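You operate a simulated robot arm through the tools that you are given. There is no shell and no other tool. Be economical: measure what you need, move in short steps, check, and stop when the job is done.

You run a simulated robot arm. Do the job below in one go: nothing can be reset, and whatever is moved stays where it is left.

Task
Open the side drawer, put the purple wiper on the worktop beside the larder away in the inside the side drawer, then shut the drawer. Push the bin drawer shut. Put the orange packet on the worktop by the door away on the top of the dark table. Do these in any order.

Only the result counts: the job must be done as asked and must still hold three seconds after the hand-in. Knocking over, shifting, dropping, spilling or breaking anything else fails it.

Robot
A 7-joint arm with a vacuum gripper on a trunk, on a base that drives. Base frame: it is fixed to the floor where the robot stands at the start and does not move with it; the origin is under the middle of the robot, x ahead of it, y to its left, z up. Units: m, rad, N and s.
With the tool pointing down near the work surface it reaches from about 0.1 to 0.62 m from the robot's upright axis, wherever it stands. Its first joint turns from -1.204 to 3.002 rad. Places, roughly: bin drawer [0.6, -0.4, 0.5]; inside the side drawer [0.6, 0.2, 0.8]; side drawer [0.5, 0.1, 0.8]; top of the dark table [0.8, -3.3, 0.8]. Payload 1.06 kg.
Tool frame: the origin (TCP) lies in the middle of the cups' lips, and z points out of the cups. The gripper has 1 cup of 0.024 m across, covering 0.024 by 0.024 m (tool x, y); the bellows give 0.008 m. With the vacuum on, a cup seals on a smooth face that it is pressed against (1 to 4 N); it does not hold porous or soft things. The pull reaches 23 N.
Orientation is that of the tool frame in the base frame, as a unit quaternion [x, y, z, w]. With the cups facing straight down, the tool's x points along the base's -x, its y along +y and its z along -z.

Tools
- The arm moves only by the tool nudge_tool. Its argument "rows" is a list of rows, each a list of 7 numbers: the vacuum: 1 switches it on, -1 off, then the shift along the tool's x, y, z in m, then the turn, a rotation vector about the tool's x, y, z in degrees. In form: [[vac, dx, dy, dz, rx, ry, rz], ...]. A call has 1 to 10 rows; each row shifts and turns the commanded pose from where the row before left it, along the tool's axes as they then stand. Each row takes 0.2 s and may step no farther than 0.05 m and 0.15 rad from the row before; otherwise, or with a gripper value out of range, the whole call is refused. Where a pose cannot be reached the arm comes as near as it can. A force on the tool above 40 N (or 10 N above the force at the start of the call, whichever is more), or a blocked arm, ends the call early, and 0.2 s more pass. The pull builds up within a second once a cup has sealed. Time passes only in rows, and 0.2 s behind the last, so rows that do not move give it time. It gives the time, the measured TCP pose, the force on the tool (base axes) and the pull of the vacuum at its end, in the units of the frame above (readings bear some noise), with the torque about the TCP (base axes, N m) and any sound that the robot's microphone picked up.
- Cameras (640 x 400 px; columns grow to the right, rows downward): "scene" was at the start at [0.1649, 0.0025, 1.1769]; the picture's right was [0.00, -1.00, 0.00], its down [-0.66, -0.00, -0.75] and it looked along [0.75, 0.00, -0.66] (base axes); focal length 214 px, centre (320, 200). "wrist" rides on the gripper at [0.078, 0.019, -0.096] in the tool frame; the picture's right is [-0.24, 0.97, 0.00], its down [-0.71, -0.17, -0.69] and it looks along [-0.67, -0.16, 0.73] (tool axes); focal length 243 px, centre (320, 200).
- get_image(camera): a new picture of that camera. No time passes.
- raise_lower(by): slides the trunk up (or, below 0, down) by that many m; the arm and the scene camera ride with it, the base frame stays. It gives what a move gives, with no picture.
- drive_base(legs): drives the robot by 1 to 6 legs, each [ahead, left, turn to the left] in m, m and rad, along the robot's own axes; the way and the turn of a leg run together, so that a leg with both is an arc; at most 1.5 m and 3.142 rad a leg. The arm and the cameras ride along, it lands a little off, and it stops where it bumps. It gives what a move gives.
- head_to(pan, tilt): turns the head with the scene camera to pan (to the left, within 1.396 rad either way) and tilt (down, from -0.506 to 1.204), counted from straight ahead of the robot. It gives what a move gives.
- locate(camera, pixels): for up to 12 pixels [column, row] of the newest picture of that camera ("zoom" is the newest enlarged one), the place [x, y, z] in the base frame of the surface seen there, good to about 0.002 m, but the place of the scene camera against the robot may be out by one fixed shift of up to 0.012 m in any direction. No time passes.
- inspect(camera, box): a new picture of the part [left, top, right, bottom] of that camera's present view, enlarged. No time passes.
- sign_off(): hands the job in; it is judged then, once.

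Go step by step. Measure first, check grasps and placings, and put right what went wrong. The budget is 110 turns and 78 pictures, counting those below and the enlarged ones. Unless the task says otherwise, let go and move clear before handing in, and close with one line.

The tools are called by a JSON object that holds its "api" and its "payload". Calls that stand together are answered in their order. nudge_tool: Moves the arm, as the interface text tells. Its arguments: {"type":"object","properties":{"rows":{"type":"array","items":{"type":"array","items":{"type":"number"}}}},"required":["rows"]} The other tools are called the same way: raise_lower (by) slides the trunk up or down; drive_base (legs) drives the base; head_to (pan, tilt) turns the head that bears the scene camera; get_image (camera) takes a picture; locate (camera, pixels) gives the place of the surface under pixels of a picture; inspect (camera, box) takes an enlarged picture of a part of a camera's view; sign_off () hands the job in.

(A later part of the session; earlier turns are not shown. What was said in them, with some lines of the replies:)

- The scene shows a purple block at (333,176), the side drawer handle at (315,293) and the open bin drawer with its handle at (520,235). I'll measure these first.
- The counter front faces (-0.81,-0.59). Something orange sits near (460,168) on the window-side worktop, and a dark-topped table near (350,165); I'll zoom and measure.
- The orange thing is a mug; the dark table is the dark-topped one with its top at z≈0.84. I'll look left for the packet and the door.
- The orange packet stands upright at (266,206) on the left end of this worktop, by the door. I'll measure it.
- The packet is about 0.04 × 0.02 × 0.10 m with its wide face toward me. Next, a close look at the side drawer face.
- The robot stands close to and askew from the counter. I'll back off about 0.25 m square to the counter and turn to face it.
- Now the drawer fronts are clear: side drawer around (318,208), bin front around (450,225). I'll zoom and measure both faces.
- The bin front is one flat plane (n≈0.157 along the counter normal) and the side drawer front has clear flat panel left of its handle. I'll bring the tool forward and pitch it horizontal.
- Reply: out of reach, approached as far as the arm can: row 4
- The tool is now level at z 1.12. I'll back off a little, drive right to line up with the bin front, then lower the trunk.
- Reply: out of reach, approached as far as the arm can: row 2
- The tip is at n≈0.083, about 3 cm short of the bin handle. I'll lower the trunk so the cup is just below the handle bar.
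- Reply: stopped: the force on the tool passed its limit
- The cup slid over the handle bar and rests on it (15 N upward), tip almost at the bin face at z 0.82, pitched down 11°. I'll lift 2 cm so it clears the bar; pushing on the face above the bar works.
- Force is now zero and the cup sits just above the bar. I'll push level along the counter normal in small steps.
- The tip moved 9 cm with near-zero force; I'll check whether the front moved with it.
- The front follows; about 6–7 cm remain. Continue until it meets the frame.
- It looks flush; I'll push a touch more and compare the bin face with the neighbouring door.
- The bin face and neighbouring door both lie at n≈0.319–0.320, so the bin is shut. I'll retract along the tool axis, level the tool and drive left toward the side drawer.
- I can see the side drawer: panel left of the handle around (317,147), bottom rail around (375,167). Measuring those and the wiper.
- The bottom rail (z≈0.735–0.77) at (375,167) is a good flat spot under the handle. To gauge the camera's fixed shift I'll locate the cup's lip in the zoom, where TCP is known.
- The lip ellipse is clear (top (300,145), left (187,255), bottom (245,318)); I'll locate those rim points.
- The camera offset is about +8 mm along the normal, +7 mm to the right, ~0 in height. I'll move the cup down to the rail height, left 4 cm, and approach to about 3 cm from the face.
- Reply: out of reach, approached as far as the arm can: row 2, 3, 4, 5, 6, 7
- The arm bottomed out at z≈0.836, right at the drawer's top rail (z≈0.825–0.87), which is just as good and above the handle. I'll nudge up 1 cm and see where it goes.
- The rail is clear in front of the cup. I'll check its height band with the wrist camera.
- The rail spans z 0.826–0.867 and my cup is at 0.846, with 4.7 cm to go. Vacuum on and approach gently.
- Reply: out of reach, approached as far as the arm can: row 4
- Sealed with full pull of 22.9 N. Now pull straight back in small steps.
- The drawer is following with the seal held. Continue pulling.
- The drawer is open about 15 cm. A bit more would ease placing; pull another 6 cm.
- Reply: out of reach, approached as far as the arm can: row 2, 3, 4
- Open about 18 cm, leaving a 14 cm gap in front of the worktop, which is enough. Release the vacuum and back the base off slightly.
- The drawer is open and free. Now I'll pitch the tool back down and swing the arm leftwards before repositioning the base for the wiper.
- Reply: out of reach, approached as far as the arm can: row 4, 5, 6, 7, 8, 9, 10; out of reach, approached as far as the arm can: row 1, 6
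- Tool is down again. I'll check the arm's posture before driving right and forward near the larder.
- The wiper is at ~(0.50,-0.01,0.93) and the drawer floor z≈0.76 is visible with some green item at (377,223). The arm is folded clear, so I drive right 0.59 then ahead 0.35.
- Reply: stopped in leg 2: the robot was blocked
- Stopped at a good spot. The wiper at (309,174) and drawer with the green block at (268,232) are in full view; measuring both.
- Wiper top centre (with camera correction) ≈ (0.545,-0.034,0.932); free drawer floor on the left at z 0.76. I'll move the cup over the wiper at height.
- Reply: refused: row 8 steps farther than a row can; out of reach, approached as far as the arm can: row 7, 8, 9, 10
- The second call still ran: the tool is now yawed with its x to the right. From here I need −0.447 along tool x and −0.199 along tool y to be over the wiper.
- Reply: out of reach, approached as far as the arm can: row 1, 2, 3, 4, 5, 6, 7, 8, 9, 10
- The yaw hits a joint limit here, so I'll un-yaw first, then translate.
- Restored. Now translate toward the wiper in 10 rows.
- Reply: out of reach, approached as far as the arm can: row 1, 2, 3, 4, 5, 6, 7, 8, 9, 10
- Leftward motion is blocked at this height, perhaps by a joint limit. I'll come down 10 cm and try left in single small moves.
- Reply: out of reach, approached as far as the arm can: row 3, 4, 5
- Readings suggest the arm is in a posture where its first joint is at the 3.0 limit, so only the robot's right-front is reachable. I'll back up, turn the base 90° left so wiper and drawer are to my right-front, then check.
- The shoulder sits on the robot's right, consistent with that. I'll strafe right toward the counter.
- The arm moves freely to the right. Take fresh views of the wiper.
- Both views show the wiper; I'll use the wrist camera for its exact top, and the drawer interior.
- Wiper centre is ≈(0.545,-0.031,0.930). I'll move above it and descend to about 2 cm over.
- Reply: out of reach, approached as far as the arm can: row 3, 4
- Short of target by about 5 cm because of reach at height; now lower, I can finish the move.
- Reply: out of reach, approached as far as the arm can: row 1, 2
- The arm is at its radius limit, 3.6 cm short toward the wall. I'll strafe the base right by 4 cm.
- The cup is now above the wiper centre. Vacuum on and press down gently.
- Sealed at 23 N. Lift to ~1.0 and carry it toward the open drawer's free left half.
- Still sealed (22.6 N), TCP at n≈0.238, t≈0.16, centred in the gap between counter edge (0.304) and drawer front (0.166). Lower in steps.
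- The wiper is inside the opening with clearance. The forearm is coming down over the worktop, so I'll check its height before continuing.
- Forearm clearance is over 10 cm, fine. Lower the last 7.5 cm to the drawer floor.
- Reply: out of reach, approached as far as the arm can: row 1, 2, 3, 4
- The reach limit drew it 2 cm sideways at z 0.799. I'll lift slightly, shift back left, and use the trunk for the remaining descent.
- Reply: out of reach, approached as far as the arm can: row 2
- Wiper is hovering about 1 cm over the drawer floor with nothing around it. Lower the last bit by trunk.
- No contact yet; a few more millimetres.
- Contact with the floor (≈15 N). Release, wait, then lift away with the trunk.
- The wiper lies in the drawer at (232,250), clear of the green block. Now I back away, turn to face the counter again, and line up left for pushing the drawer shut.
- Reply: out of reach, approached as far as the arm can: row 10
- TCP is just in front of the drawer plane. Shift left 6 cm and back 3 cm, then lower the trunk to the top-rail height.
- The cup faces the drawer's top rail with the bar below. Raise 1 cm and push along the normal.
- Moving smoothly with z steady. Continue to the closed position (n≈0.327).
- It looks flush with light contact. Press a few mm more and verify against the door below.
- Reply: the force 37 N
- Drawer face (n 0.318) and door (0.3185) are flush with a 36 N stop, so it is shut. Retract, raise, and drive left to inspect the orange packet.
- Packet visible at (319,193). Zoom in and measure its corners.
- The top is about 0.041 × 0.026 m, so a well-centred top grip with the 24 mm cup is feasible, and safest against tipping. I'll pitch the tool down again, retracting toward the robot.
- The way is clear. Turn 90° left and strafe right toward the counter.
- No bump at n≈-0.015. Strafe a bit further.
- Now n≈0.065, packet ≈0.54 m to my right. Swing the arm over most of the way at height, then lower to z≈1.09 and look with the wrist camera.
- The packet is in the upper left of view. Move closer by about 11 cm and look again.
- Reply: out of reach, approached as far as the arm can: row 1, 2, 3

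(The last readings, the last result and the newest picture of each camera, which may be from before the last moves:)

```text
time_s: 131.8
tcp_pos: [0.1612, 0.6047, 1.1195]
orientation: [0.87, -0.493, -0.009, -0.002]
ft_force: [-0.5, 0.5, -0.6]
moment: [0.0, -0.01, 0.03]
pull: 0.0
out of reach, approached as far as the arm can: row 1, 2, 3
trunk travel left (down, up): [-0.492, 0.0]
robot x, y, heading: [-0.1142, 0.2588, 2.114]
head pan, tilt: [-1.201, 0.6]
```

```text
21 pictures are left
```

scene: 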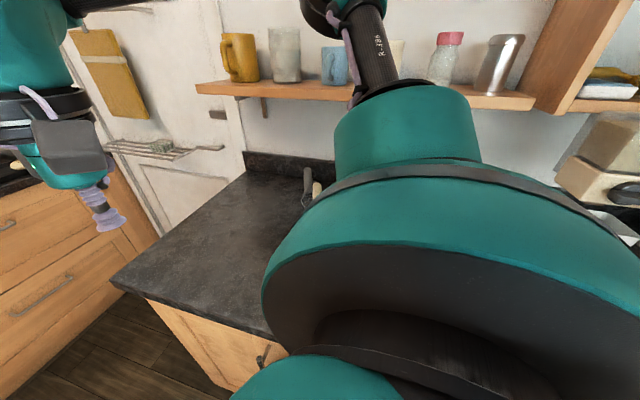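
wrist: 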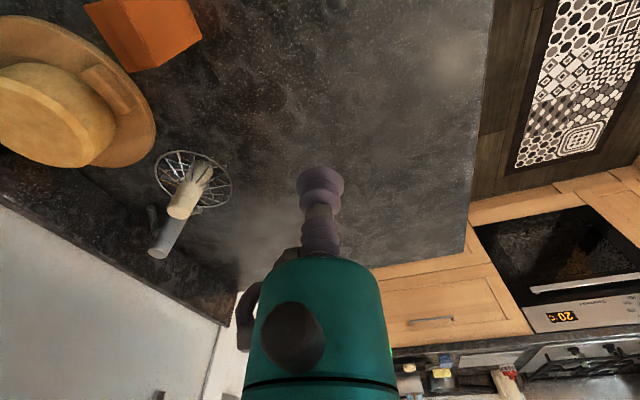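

Reach is tighter than expected in this posture. Try lowering to 1.05 then moving outward.

{"api": "nudge_tool", "payload": {"rows": [[-1, 0, 0, 0.035, 0, 0, 0], [-1, 0, 0, 0.035, 0, 0, 0], [-1, 0.022, -0.0375, 0, 0, 0, 0], [-1, 0.01, -0.018, 0, 0, 0, 0], [-1, 0, 0, 0, 0, 0, 0]]}}

{"api": "get_image", "payload": {"camera": "scene"}}

```text
time_s: 133.0
tcp_pos: [0.1465, 0.6159, 1.05]
orientation: [0.87, -0.494, -0.009, -0.003]
ft_force: [0.4, -0.2, -0.8]
moment: [0.0, -0.02, 0.01]
pull: 0.0
out of reach, approached as far as the arm can: row 1, 2, 3, 4
trunk travel left (down, up): [-0.492, 0.0]
robot x, y, heading: [-0.1103, 0.2585, 2.116]
head pan, tilt: [-1.201, 0.6]
```

```text
20 pictures are left
```

scene: 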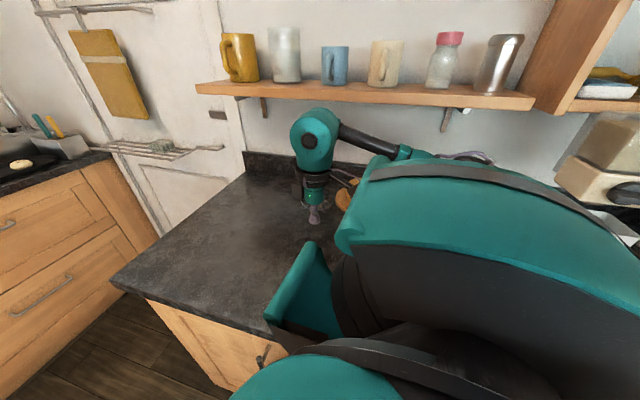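

The arm has taken an awkward elbow-out posture here. I'll retract it to the robot's front, and turn the base right so the packet sits about 50° to my right-front, like the wiper pick.

{"api": "nudge_tool", "payload": {"rows": [[-1, 0, 0, -0.04, 0, 0, 0], [-1, -0.023, 0.036, -0.01, 0, 0, 0], [-1, -0.023, 0.036, -0.01, 0, 0, 0], [-1, -0.023, 0.036, -0.01, 0, 0, 0], [-1, -0.023, 0.036, -0.01, 0, 0, 0], [-1, -0.023, 0.036, -0.01, 0, 0, 0], [-1, -0.023, 0.036, -0.01, 0, 0, 0], [-1, -0.023, 0.036, -0.01, 0, 0, 0], [-1, -0.023, 0.036, 0, 0, 0, 0], [-1, -0.023, 0.036, 0, 0, 0, 0]]}}

{"api": "drive_base", "payload": {"legs": [[0, 0, -0.62]]}}

{"api": "get_image", "payload": {"camera": "scene"}}

```text
time_s: 135.2
tcp_pos: [-0.2384, 0.6255, 1.1647]
orientation: [0.87, -0.493, -0.007, -0.003]
ft_force: [0.3, -0.1, -0.2]
moment: [0.0, 0.02, -0.03]
pull: 0.0
trunk travel left (down, up): [-0.492, 0.0]
robot x, y, heading: [-0.1146, 0.2607, 2.115]
head pan, tilt: [-1.201, 0.6]
```

```text
time_s: 137.3
tcp_pos: [-0.0003, 0.6299, 1.1634]
orientation: [-0.678, 0.735, 0.007, 0.005]
ft_force: [-0.9, 0.0, 0.9]
moment: [0.0, 0.03, -0.01]
pull: 0.0
trunk travel left (down, up): [-0.492, 0.0]
robot x, y, heading: [-0.1108, 0.2588, 1.493]
head pan, tilt: [-1.201, 0.6]
```

```text
19 pictures are left
```

scene: 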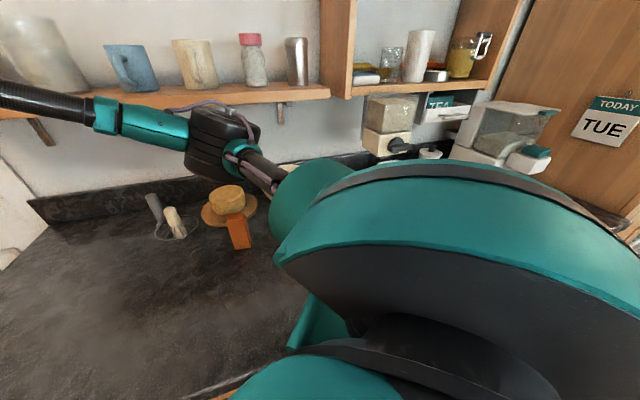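

Geometry now matches the earlier wiper pick (packet ahead 0.38, right 0.39). Check elbow height above the worktop items first.

{"api": "locate", "payload": {"camera": "scene", "pixels": [[220, 180], [200, 172], [255, 190], [150, 140], [228, 200], [243, 216]]}}

{"api": "nudge_tool", "payload": {"rows": [[-1, 0, -0.04, 0, 0, 0, 0], [-1, 0, -0.04, 0, 0, 0, 0], [-1, 0, -0.04, 0, 0, 0, 0], [-1, 0, 0, 0, 0, 0, 0]]}}

{"api": "get_image", "payload": {"camera": "scene"}}

```text
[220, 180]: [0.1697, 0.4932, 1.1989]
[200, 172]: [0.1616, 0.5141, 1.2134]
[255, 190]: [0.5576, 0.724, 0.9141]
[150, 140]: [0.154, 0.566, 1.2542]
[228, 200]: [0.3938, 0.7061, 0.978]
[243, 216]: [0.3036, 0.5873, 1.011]
```

```text
time_s: 138.3
tcp_pos: [0.1188, 0.6205, 1.1635]
orientation: [-0.678, 0.735, 0.007, 0.006]
ft_force: [0.1, -0.6, -0.4]
moment: [0.04, -0.01, -0.02]
pull: 0.1
trunk travel left (down, up): [-0.492, 0.0]
robot x, y, heading: [-0.1135, 0.2609, 1.496]
head pan, tilt: [-1.201, 0.6]
```

```text
18 pictures are left
```

scene: 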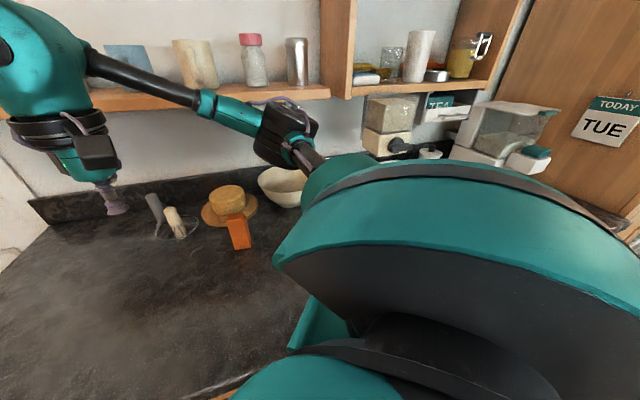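

Elbow is well above items. Continue 9 cm right, then measure the packet top with the wrist camera.

{"api": "nudge_tool", "payload": {"rows": [[-1, 0, -0.03, 0, 0, 0, 0], [-1, 0, -0.03, 0, 0, 0, 0], [-1, 0, -0.03, 0.02, 0, 0, 0], [-1, 0, 0, 0.02, 0, 0, 0], [-1, 0, 0, 0, 0, 0, 0]]}}

{"api": "inspect", "payload": {"camera": "wrist", "box": [80, 20, 400, 220]}}

```text
time_s: 139.5
tcp_pos: [0.2082, 0.6132, 1.123]
orientation: [-0.678, 0.735, 0.007, 0.005]
ft_force: [-0.2, -0.1, -0.5]
moment: [0.0, -0.02, 0.05]
pull: 0.0
trunk travel left (down, up): [-0.492, 0.0]
robot x, y, heading: [-0.1114, 0.263, 1.491]
head pan, tilt: [-1.201, 0.6]
```

```text
2.00 times, centred on (240, 120) of wrist
```

zoom: 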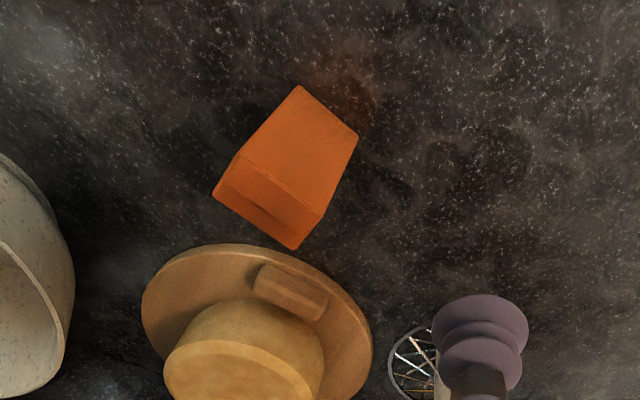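

The top face quad is (238,155),(325,208),(292,247),(214,193). Locate its corners and centre.

{"api": "locate", "payload": {"camera": "zoom", "pixels": [[240, 160], [321, 209], [292, 243], [218, 192], [267, 201], [282, 183], [253, 219], [255, 217], [228, 174], [307, 226]]}}

```text
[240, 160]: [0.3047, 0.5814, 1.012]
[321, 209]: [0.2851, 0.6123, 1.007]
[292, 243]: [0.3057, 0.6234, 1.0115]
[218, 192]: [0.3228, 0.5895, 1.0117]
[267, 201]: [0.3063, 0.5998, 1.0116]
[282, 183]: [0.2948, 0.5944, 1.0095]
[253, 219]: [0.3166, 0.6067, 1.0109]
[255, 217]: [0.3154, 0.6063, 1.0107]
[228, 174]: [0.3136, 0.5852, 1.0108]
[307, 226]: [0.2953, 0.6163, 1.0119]
```

Centre by wrist ≈(0.305,0.6005), top z≈1.011. Correct the 1.2° tilt, move above it and come down to ~1.045 for a finer look.

{"api": "nudge_tool", "payload": {"rows": [[-1, 0, -0.03, 0, 0, 1.2, 0], [-1, 0.002, -0.03, 0, 0, 0, 0], [-1, 0.002, -0.0375, 0.02, 0, 0, 0], [-1, 0, 0, 0.03, 0, 0, 0], [-1, 0, 0, 0.025, 0, 0, 0], [-1, 0, 0, 0, 0, 0, 0]]}}

{"api": "inspect", "payload": {"camera": "wrist", "box": [220, 90, 420, 215]}}

```text
time_s: 140.9
tcp_pos: [0.3052, 0.6019, 1.0482]
orientation: [-0.678, 0.735, 0.001, -0.002]
ft_force: [0.0, -0.8, -0.4]
moment: [0.0, 0.03, 0.01]
pull: 0.0
trunk travel left (down, up): [-0.492, 0.0]
robot x, y, heading: [-0.1135, 0.2608, 1.495]
head pan, tilt: [-1.201, 0.6]
```

```text
3.20 times, centred on (320, 152) of wrist
```

zoom: 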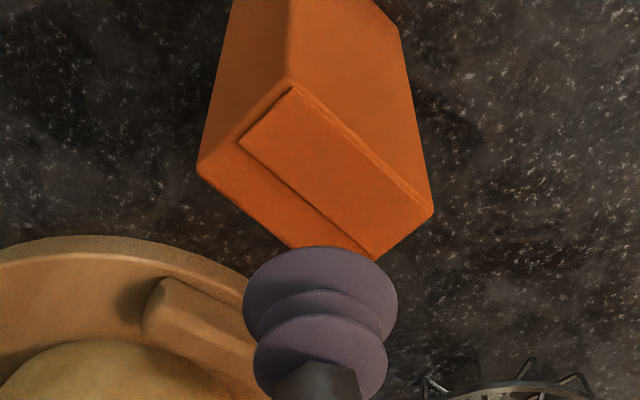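

In position at z 1.048. The top shows a flap line; measure corners again for fine centring.

{"api": "locate", "payload": {"camera": "zoom", "pixels": [[204, 168], [292, 92], [426, 212], [246, 130], [360, 152], [240, 200], [290, 160], [355, 215]]}}

```text
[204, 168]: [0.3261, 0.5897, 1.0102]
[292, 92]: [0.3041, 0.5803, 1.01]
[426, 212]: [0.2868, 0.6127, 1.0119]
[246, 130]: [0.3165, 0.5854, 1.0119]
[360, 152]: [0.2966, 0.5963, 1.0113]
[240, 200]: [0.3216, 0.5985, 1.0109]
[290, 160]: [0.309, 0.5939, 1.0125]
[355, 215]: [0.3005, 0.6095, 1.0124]
```

Centre ≈(0.3065,0.601), 1.5 mm from my TCP. Adjust, then descend with vacuum on and press lightly.

{"api": "nudge_tool", "payload": {"rows": [[1, 0.0008, -0.0013, 0.015, 0, 0, 0], [1, 0, 0, 0.012, 0, 0, 0], [1, 0, 0, 0.006, 0, 0, 0], [1, 0, 0, 0.003, 0, 0, 0], [1, 0, 0, 0.002, 0, 0, 0], [1, 0, 0, 0, 0, 0, 0], [1, 0, 0, 0, 0, 0, 0], [1, 0, 0, 0, 0, 0, 0]]}}

```text
time_s: 142.7
tcp_pos: [0.3057, 0.6009, 1.0105]
orientation: [-0.677, 0.736, 0.0, -0.002]
ft_force: [-0.6, 0.1, 0.2]
moment: [-0.02, 0.03, 0.02]
pull: 23.0
trunk travel left (down, up): [-0.492, 0.0]
robot x, y, heading: [-0.1112, 0.2584, 1.499]
head pan, tilt: [-1.201, 0.6]
```

Sealed with full pull. Lift straight up, then bring it back in front of the robot.

{"api": "nudge_tool", "payload": {"rows": [[1, 0, 0, -0.02, 0, 0, 0], [1, 0, 0, -0.03, 0, 0, 0], [1, 0, 0.02, -0.03, 0, 0, 0], [1, 0, 0.035, -0.03, 0, 0, 0], [1, 0, 0.04, -0.02, 0, 0, 0], [1, 0, 0.04, 0, 0, 0, 0], [1, 0, 0.04, 0, 0, 0, 0], [1, 0, 0.04, 0, 0, 0, 0], [1, 0, 0, 0, 0, 0, 0]]}}

{"api": "get_image", "payload": {"camera": "wrist"}}

```text
time_s: 144.7
tcp_pos: [0.0927, 0.6191, 1.1407]
orientation: [-0.678, 0.735, 0.001, -0.002]
ft_force: [-0.4, 0.2, 0.1]
moment: [-0.02, -0.01, -0.01]
pull: 22.9
trunk travel left (down, up): [-0.492, 0.0]
robot x, y, heading: [-0.1131, 0.2645, 1.49]
head pan, tilt: [-1.201, 0.6]
```

```text
15 pictures are left
```

wrist: 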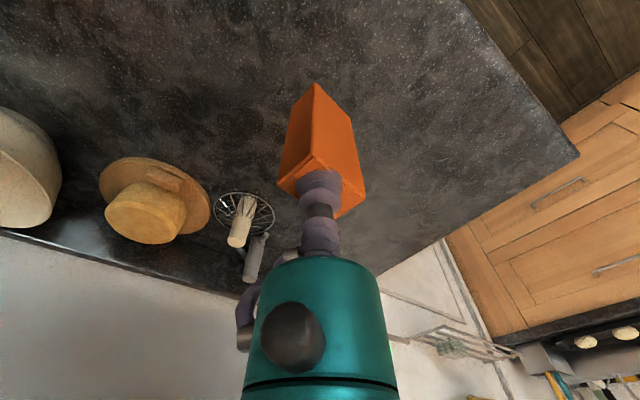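

Packet is held firmly. Back away from the counter, turn to face along the room toward the dark table, and drive part-way.

{"api": "drive_base", "payload": {"legs": [[-0.3, 0.348, 0], [0, 0, -2.43]]}}

{"api": "head_to", "payload": {"pan": -0.1, "tilt": 0.35}}

{"api": "get_image", "payload": {"camera": "scene"}}

```text
time_s: 153.2
tcp_pos: [-0.4066, -0.4151, 1.1403]
orientation: [0.457, 0.889, 0.002, 0.0]
ft_force: [0.0, 0.2, -0.4]
moment: [-0.01, 0.02, 0.0]
pull: 23.0
trunk travel left (down, up): [-0.492, 0.0]
robot x, y, heading: [-0.4787, -0.0132, -0.951]
head pan, tilt: [-1.201, 0.6]
```

```text
time_s: 154.6
tcp_pos: [-0.4063, -0.4147, 1.1409]
orientation: [0.457, 0.889, 0.002, -0.001]
ft_force: [1.2, 0.3, -1.1]
moment: [-0.04, 0.01, -0.01]
pull: 22.8
trunk travel left (down, up): [-0.492, 0.0]
robot x, y, heading: [-0.4836, -0.0094, -0.947]
head pan, tilt: [-0.099, 0.351]
```

```text
14 pictures are left
```

scene: 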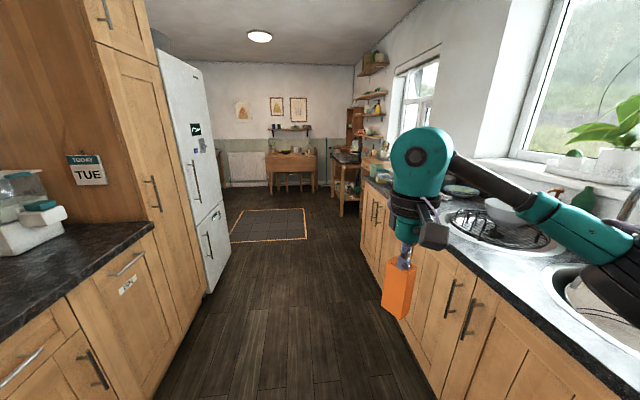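

The corridor is clear but the elbow reaches over the right counter; I'll measure its height, the counter edge, and the table region.

{"api": "locate", "payload": {"camera": "scene", "pixels": [[590, 235], [625, 275], [545, 215], [420, 245], [372, 185], [345, 158], [333, 165], [358, 160], [380, 170], [335, 180], [205, 240], [460, 185]]}}

{"api": "inspect", "payload": {"camera": "scene", "box": [300, 100, 460, 200]}}

```text
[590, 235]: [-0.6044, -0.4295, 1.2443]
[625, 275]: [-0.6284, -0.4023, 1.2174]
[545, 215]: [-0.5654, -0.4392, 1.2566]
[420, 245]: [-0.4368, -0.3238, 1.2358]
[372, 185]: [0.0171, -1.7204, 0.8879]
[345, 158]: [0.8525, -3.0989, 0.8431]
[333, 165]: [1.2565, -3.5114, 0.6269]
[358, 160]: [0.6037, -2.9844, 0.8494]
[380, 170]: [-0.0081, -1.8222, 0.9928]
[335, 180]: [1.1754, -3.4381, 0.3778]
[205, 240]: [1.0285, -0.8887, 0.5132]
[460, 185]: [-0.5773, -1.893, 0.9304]
```

```text
4.00 times, centred on (380, 150) of scene
```

zoom: 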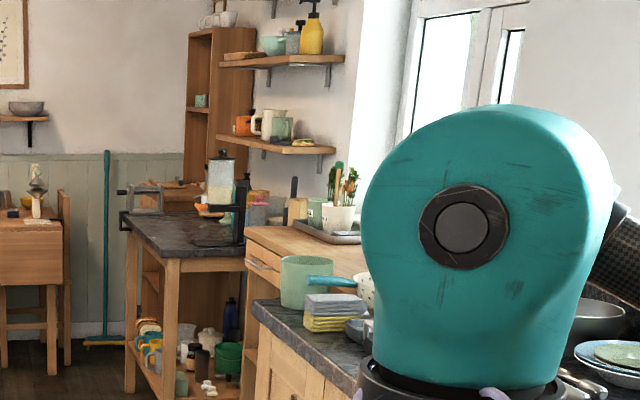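

Elbow is at z≥1.2, counter edge at n≈-1.0, so the corridor is fine. Drive 2.4 m ahead toward the dark table and look.

{"api": "drive_base", "payload": {"legs": [[1.3, 0, 0], [1.1, 0, 0]]}}

{"api": "head_to", "payload": {"pan": -0.6, "tilt": 0.5}}

{"api": "get_image", "payload": {"camera": "scene"}}

```text
time_s: 166.3
tcp_pos: [0.9777, -2.3642, 1.14]
orientation: [0.462, 0.887, 0.002, -0.001]
ft_force: [0.0, 0.3, 0.1]
moment: [-0.01, 0.03, -0.01]
pull: 22.3
trunk travel left (down, up): [-0.492, 0.0]
robot x, y, heading: [0.9077, -1.9526, -0.956]
head pan, tilt: [-0.099, 0.351]
```

```text
time_s: 167.2
tcp_pos: [0.9775, -2.364, 1.1397]
orientation: [0.462, 0.887, 0.003, -0.001]
ft_force: [0.0, 0.2, -1.2]
moment: [0.02, 0.01, 0.0]
pull: 23.0
trunk travel left (down, up): [-0.492, 0.0]
robot x, y, heading: [0.9033, -1.9581, -0.958]
head pan, tilt: [-0.6, 0.499]
```

```text
12 pictures are left
```

scene: 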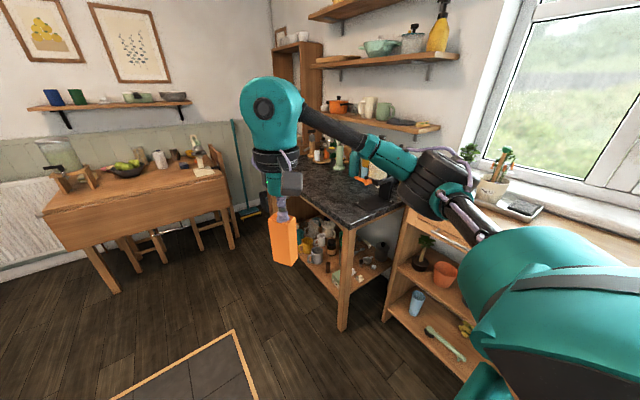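

The dark table top lies around (335,200). Measure its edge and free area.

{"api": "locate", "payload": {"camera": "scene", "pixels": [[345, 226], [320, 205], [308, 188], [330, 200], [345, 212], [385, 208], [360, 205], [325, 175], [345, 185], [400, 205], [303, 175], [370, 195]]}}

{"api": "inspect", "payload": {"camera": "scene", "box": [270, 130, 430, 230]}}

```text
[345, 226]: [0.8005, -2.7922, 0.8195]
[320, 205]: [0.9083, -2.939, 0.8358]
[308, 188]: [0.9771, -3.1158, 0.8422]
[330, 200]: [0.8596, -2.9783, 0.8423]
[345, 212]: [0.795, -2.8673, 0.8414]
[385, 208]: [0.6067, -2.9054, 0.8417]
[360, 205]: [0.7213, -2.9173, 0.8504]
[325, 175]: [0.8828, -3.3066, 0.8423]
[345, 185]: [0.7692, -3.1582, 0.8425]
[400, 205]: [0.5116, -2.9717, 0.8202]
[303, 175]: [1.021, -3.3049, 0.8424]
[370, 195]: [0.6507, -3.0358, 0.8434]
```

```text
4.00 times, centred on (350, 180) of scene
```

zoom: 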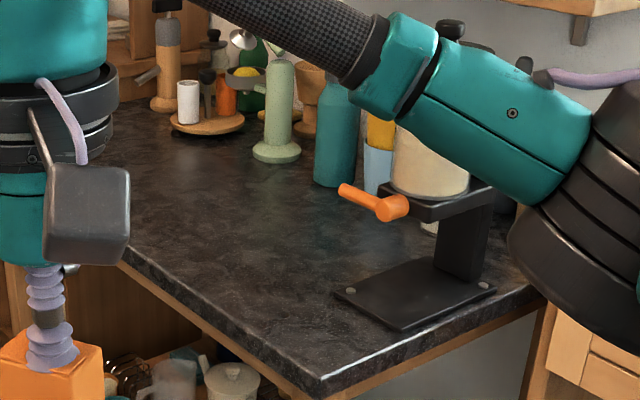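

Table top is at z≈0.842 with left edge at n≈-1.0 and a clear strip around (0.87,-3.05). I'll drive alongside the table and turn right so the arm reaches in from the corridor side, away from the grinder.

{"api": "drive_base", "payload": {"legs": [[0.89, -0.06, 0], [0, 0, -1.122]]}}

{"api": "head_to", "payload": {"pan": -0.3, "tilt": 0.6}}

{"api": "get_image", "payload": {"camera": "scene"}}

{"api": "get_image", "payload": {"camera": "wrist"}}

```text
time_s: 174.8
tcp_pos: [1.0312, -2.9527, 1.1402]
orientation: [0.867, 0.498, 0.003, 0.001]
ft_force: [-0.2, 0.5, 0.2]
moment: [-0.02, 0.03, 0.0]
pull: 22.9
trunk travel left (down, up): [-0.492, 0.0]
robot x, y, heading: [1.3705, -2.718, -2.095]
head pan, tilt: [-0.6, 0.499]
```

```text
time_s: 175.6
tcp_pos: [1.0303, -2.9528, 1.1408]
orientation: [0.867, 0.498, 0.003, 0.001]
ft_force: [-0.6, 0.6, -0.5]
moment: [0.0, -0.02, 0.04]
pull: 23.5
trunk travel left (down, up): [-0.492, 0.0]
robot x, y, heading: [1.3694, -2.719, -2.1]
head pan, tilt: [-0.3, 0.6]
```

```text
10 pictures are left
```

scene: 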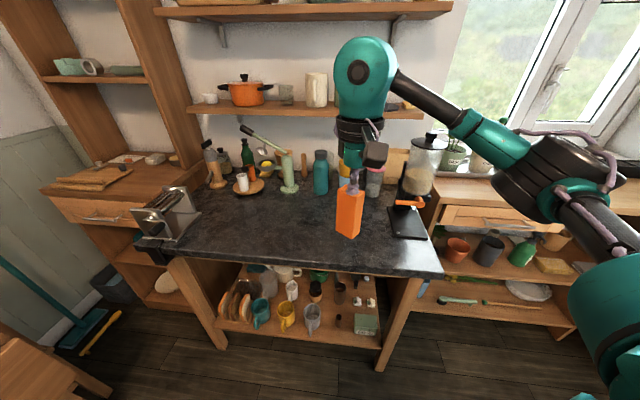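

```text
9 pictures are left
```

wrist: 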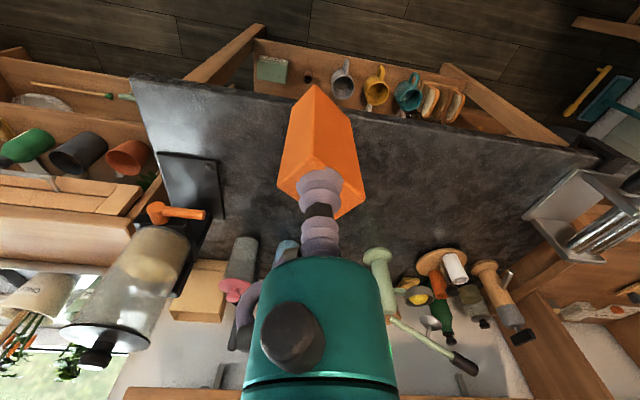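

There's a wide clear area on the table right of the packet's spot, grinder to the left in the wrist view. Move in with the base 13 cm, then extend 7 cm, and measure the surface.

{"api": "drive_base", "payload": {"legs": [[0.119, -0.052, 0]]}}

{"api": "nudge_tool", "payload": {"rows": [[1, -0.032, -0.014, 0, 0, 0, 0], [1, -0.032, -0.014, 0.03, 0, 0, 0], [1, 0, 0, 0.04, 0, 0, 0], [1, 0, 0, 0.04, 0, 0, 0], [1, 0, 0, 0, 0, 0, 0]]}}

{"api": "get_image", "payload": {"camera": "wrist"}}

{"api": "get_image", "payload": {"camera": "scene"}}

```text
time_s: 176.8
tcp_pos: [0.927, -3.0299, 1.1394]
orientation: [0.867, 0.498, 0.003, 0.0]
ft_force: [-0.8, -0.2, -0.4]
moment: [0.01, -0.03, 0.02]
pull: 23.1
trunk travel left (down, up): [-0.492, 0.0]
robot x, y, heading: [1.2652, -2.7969, -2.093]
head pan, tilt: [-0.3, 0.6]
```

```text
time_s: 178.1
tcp_pos: [0.8711, -3.0698, 1.0301]
orientation: [0.867, 0.499, 0.001, 0.0]
ft_force: [-0.5, -0.6, -0.2]
moment: [-0.02, 0.02, 0.0]
pull: 22.6
trunk travel left (down, up): [-0.492, 0.0]
robot x, y, heading: [1.2638, -2.7909, -2.096]
head pan, tilt: [-0.3, 0.6]
```

```text
8 pictures are left
```

wrist: 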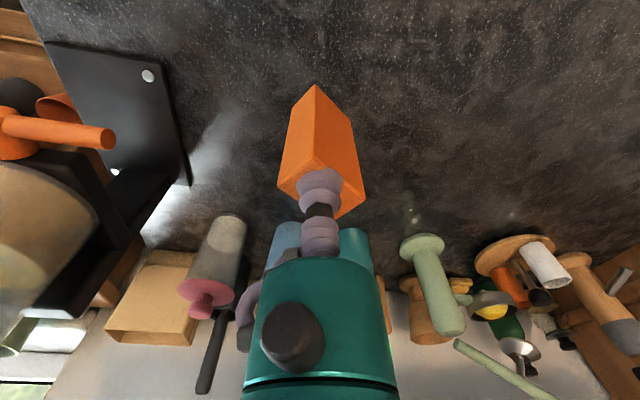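

```text
7 pictures are left
```

scene: 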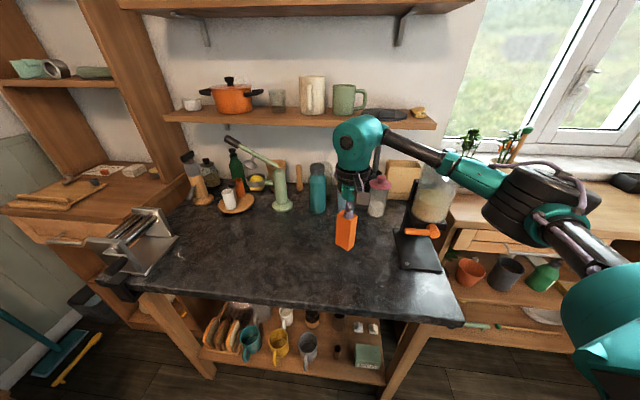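

Packet is 8–9 cm above a clear spot, but the forearm appears near the grinder's hopper at (435,190). Check their separation before lowering.

{"api": "locate", "payload": {"camera": "scene", "pixels": [[470, 178], [430, 158], [400, 150], [432, 205], [425, 185], [500, 215], [345, 200], [355, 165], [318, 190], [378, 200]]}}

{"api": "locate", "payload": {"camera": "wrist", "pixels": [[290, 90], [350, 100], [400, 180], [150, 80]]}}

```text
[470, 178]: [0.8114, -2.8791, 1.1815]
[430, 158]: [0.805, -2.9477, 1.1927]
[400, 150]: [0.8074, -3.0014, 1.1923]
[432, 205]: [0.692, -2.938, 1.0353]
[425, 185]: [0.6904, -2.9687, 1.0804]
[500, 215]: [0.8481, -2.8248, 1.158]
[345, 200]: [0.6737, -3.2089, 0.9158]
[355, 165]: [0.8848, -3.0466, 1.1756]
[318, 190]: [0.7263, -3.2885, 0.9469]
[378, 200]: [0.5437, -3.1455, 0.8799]
```

```text
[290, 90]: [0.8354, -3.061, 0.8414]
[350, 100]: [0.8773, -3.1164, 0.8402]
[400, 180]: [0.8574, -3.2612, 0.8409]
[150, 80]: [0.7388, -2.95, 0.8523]
```

The forearm is ≈5 cm clear horizontally from the hopper; lowering with the trunk keeps everything purely vertical. Table z≈0.841, so 8.7 cm to go: lower 7.8 cm first.

{"api": "raise_lower", "payload": {"by": -0.078}}

{"api": "get_image", "payload": {"camera": "scene"}}

```text
time_s: 179.2
tcp_pos: [0.8702, -3.0707, 0.9525]
orientation: [0.867, 0.498, 0.002, 0.001]
ft_force: [-0.6, -0.4, -0.2]
moment: [0.03, 0.05, -0.01]
pull: 22.6
trunk travel left (down, up): [-0.414, 0.078]
robot x, y, heading: [1.2681, -2.7935, -2.096]
head pan, tilt: [-0.3, 0.6]
```

```text
6 pictures are left
```

scene: 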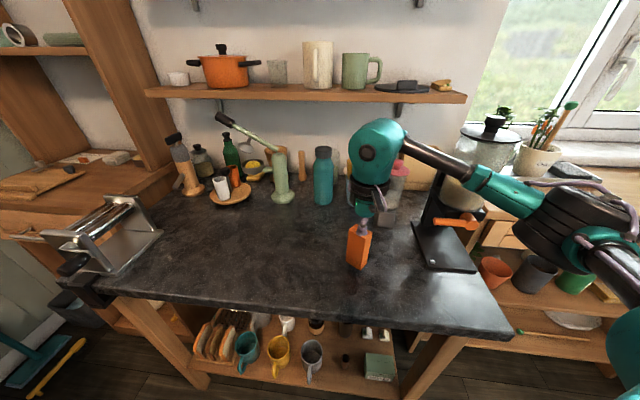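

No contact anywhere, packet just above the surface. Lower the last millimetres in small trunk steps.

{"api": "raise_lower", "payload": {"by": -0.006}}

{"api": "raise_lower", "payload": {"by": -0.003}}

```text
time_s: 179.8
tcp_pos: [0.8705, -3.071, 0.9463]
orientation: [0.867, 0.498, 0.003, 0.0]
ft_force: [0.4, 0.0, -0.7]
moment: [0.01, -0.01, -0.01]
pull: 23.1
trunk travel left (down, up): [-0.408, 0.084]
robot x, y, heading: [1.2656, -2.7921, -2.099]
head pan, tilt: [-0.3, 0.6]
```

```text
time_s: 180.3
tcp_pos: [0.8701, -3.0706, 0.9432]
orientation: [0.866, 0.499, 0.002, 0.001]
ft_force: [-0.3, 0.0, -0.6]
moment: [0.02, 0.02, 0.0]
pull: 23.0
trunk travel left (down, up): [-0.405, 0.087]
robot x, y, heading: [1.2689, -2.7939, -2.093]
head pan, tilt: [-0.3, 0.6]
```

{"api": "raise_lower", "payload": {"by": -0.002}}

{"api": "raise_lower", "payload": {"by": -0.0015}}

```text
time_s: 180.8
tcp_pos: [0.8706, -3.0705, 0.9408]
orientation: [0.867, 0.498, 0.002, 0.001]
ft_force: [-0.3, -0.5, -0.2]
moment: [-0.01, 0.0, 0.01]
pull: 22.4
trunk travel left (down, up): [-0.403, 0.089]
robot x, y, heading: [1.2671, -2.7948, -2.094]
head pan, tilt: [-0.3, 0.6]
```

```text
time_s: 181.3
tcp_pos: [0.8711, -3.0702, 0.9397]
orientation: [0.867, 0.499, 0.002, 0.001]
ft_force: [0.7, 1.0, 3.4]
moment: [-0.04, 0.0, 0.02]
pull: 23.1
trunk travel left (down, up): [-0.402, 0.091]
robot x, y, heading: [1.2651, -2.7896, -2.096]
head pan, tilt: [-0.3, 0.6]
```

The packet touches the table (3.4 N). Release, wait for the pull to vanish, then lift gently.

{"api": "nudge_tool", "payload": {"rows": [[-1, 0, 0, 0, 0, 0, 0], [-1, 0, 0, 0, 0, 0, 0], [-1, 0, 0, 0, 0, 0, 0], [-1, 0, 0, 0, 0, 0, 0], [-1, 0, 0, 0, 0, 0, 0]]}}

{"api": "raise_lower", "payload": {"by": 0.085}}

{"api": "get_image", "payload": {"camera": "scene"}}

```text
time_s: 182.5
tcp_pos: [0.8711, -3.07, 0.9394]
orientation: [0.867, 0.499, 0.002, 0.001]
ft_force: [-0.4, 0.3, 1.0]
moment: [0.0, 0.02, -0.02]
pull: 0.0
trunk travel left (down, up): [-0.402, 0.091]
robot x, y, heading: [1.266, -2.7935, -2.093]
head pan, tilt: [-0.3, 0.6]
```

```text
time_s: 183.7
tcp_pos: [0.8705, -3.0697, 1.024]
orientation: [0.867, 0.499, 0.003, 0.0]
ft_force: [-0.3, 0.4, -0.6]
moment: [0.0, -0.01, -0.02]
pull: 0.0
trunk travel left (down, up): [-0.487, 0.006]
robot x, y, heading: [1.264, -2.7947, -2.094]
head pan, tilt: [-0.3, 0.6]
```

```text
5 pictures are left
```

scene: 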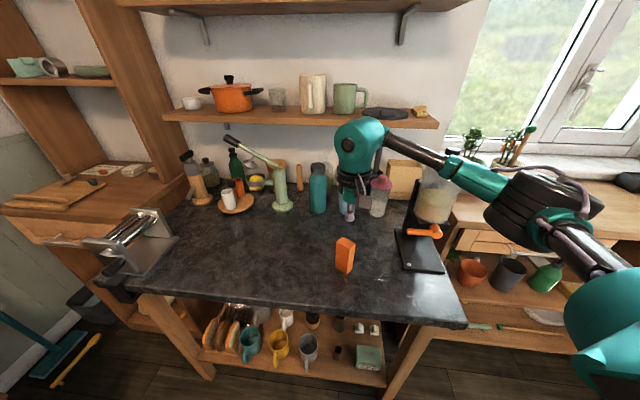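

The packet stands upright on the table at (345,255), cup clear. Lift higher and back the robot away, then a final check.

{"api": "nudge_tool", "payload": {"rows": [[-1, 0, 0, -0.03, 0, 0, 0], [-1, 0, 0, -0.03, 0, 0, 0], [-1, 0, 0, -0.03, 0, 0, 0]]}}

{"api": "drive_base", "payload": {"legs": [[-0.2, 0.087, 0]]}}

{"api": "get_image", "payload": {"camera": "scene"}}

```text
time_s: 184.5
tcp_pos: [0.8704, -3.0694, 1.1148]
orientation: [0.867, 0.498, 0.002, 0.0]
ft_force: [0.2, 0.2, 0.5]
moment: [-0.01, -0.03, -0.02]
pull: 0.1
trunk travel left (down, up): [-0.487, 0.006]
robot x, y, heading: [1.2684, -2.7953, -2.096]
head pan, tilt: [-0.3, 0.6]
```

```text
time_s: 186.2
tcp_pos: [1.0478, -2.941, 1.1156]
orientation: [0.867, 0.499, 0.003, 0.002]
ft_force: [-0.3, 0.7, 0.2]
moment: [0.01, 0.02, 0.02]
pull: 0.0
trunk travel left (down, up): [-0.487, 0.006]
robot x, y, heading: [1.4425, -2.6638, -2.099]
head pan, tilt: [-0.3, 0.6]
```

```text
4 pictures are left
```

scene: 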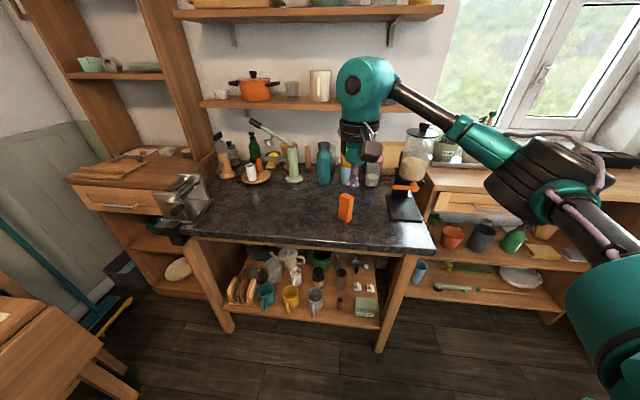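

The orange packet is standing on the dark table with the gripper clear, and both drawer fronts measured flush with the doors beside them. Handing in.

{"api": "sign_off", "payload": {}}

```text
The job is handed in.
```

The job is handed in: the purple wiper is in the side drawer and that drawer is shut, the bin drawer is shut, and the orange packet stands on the dark table.
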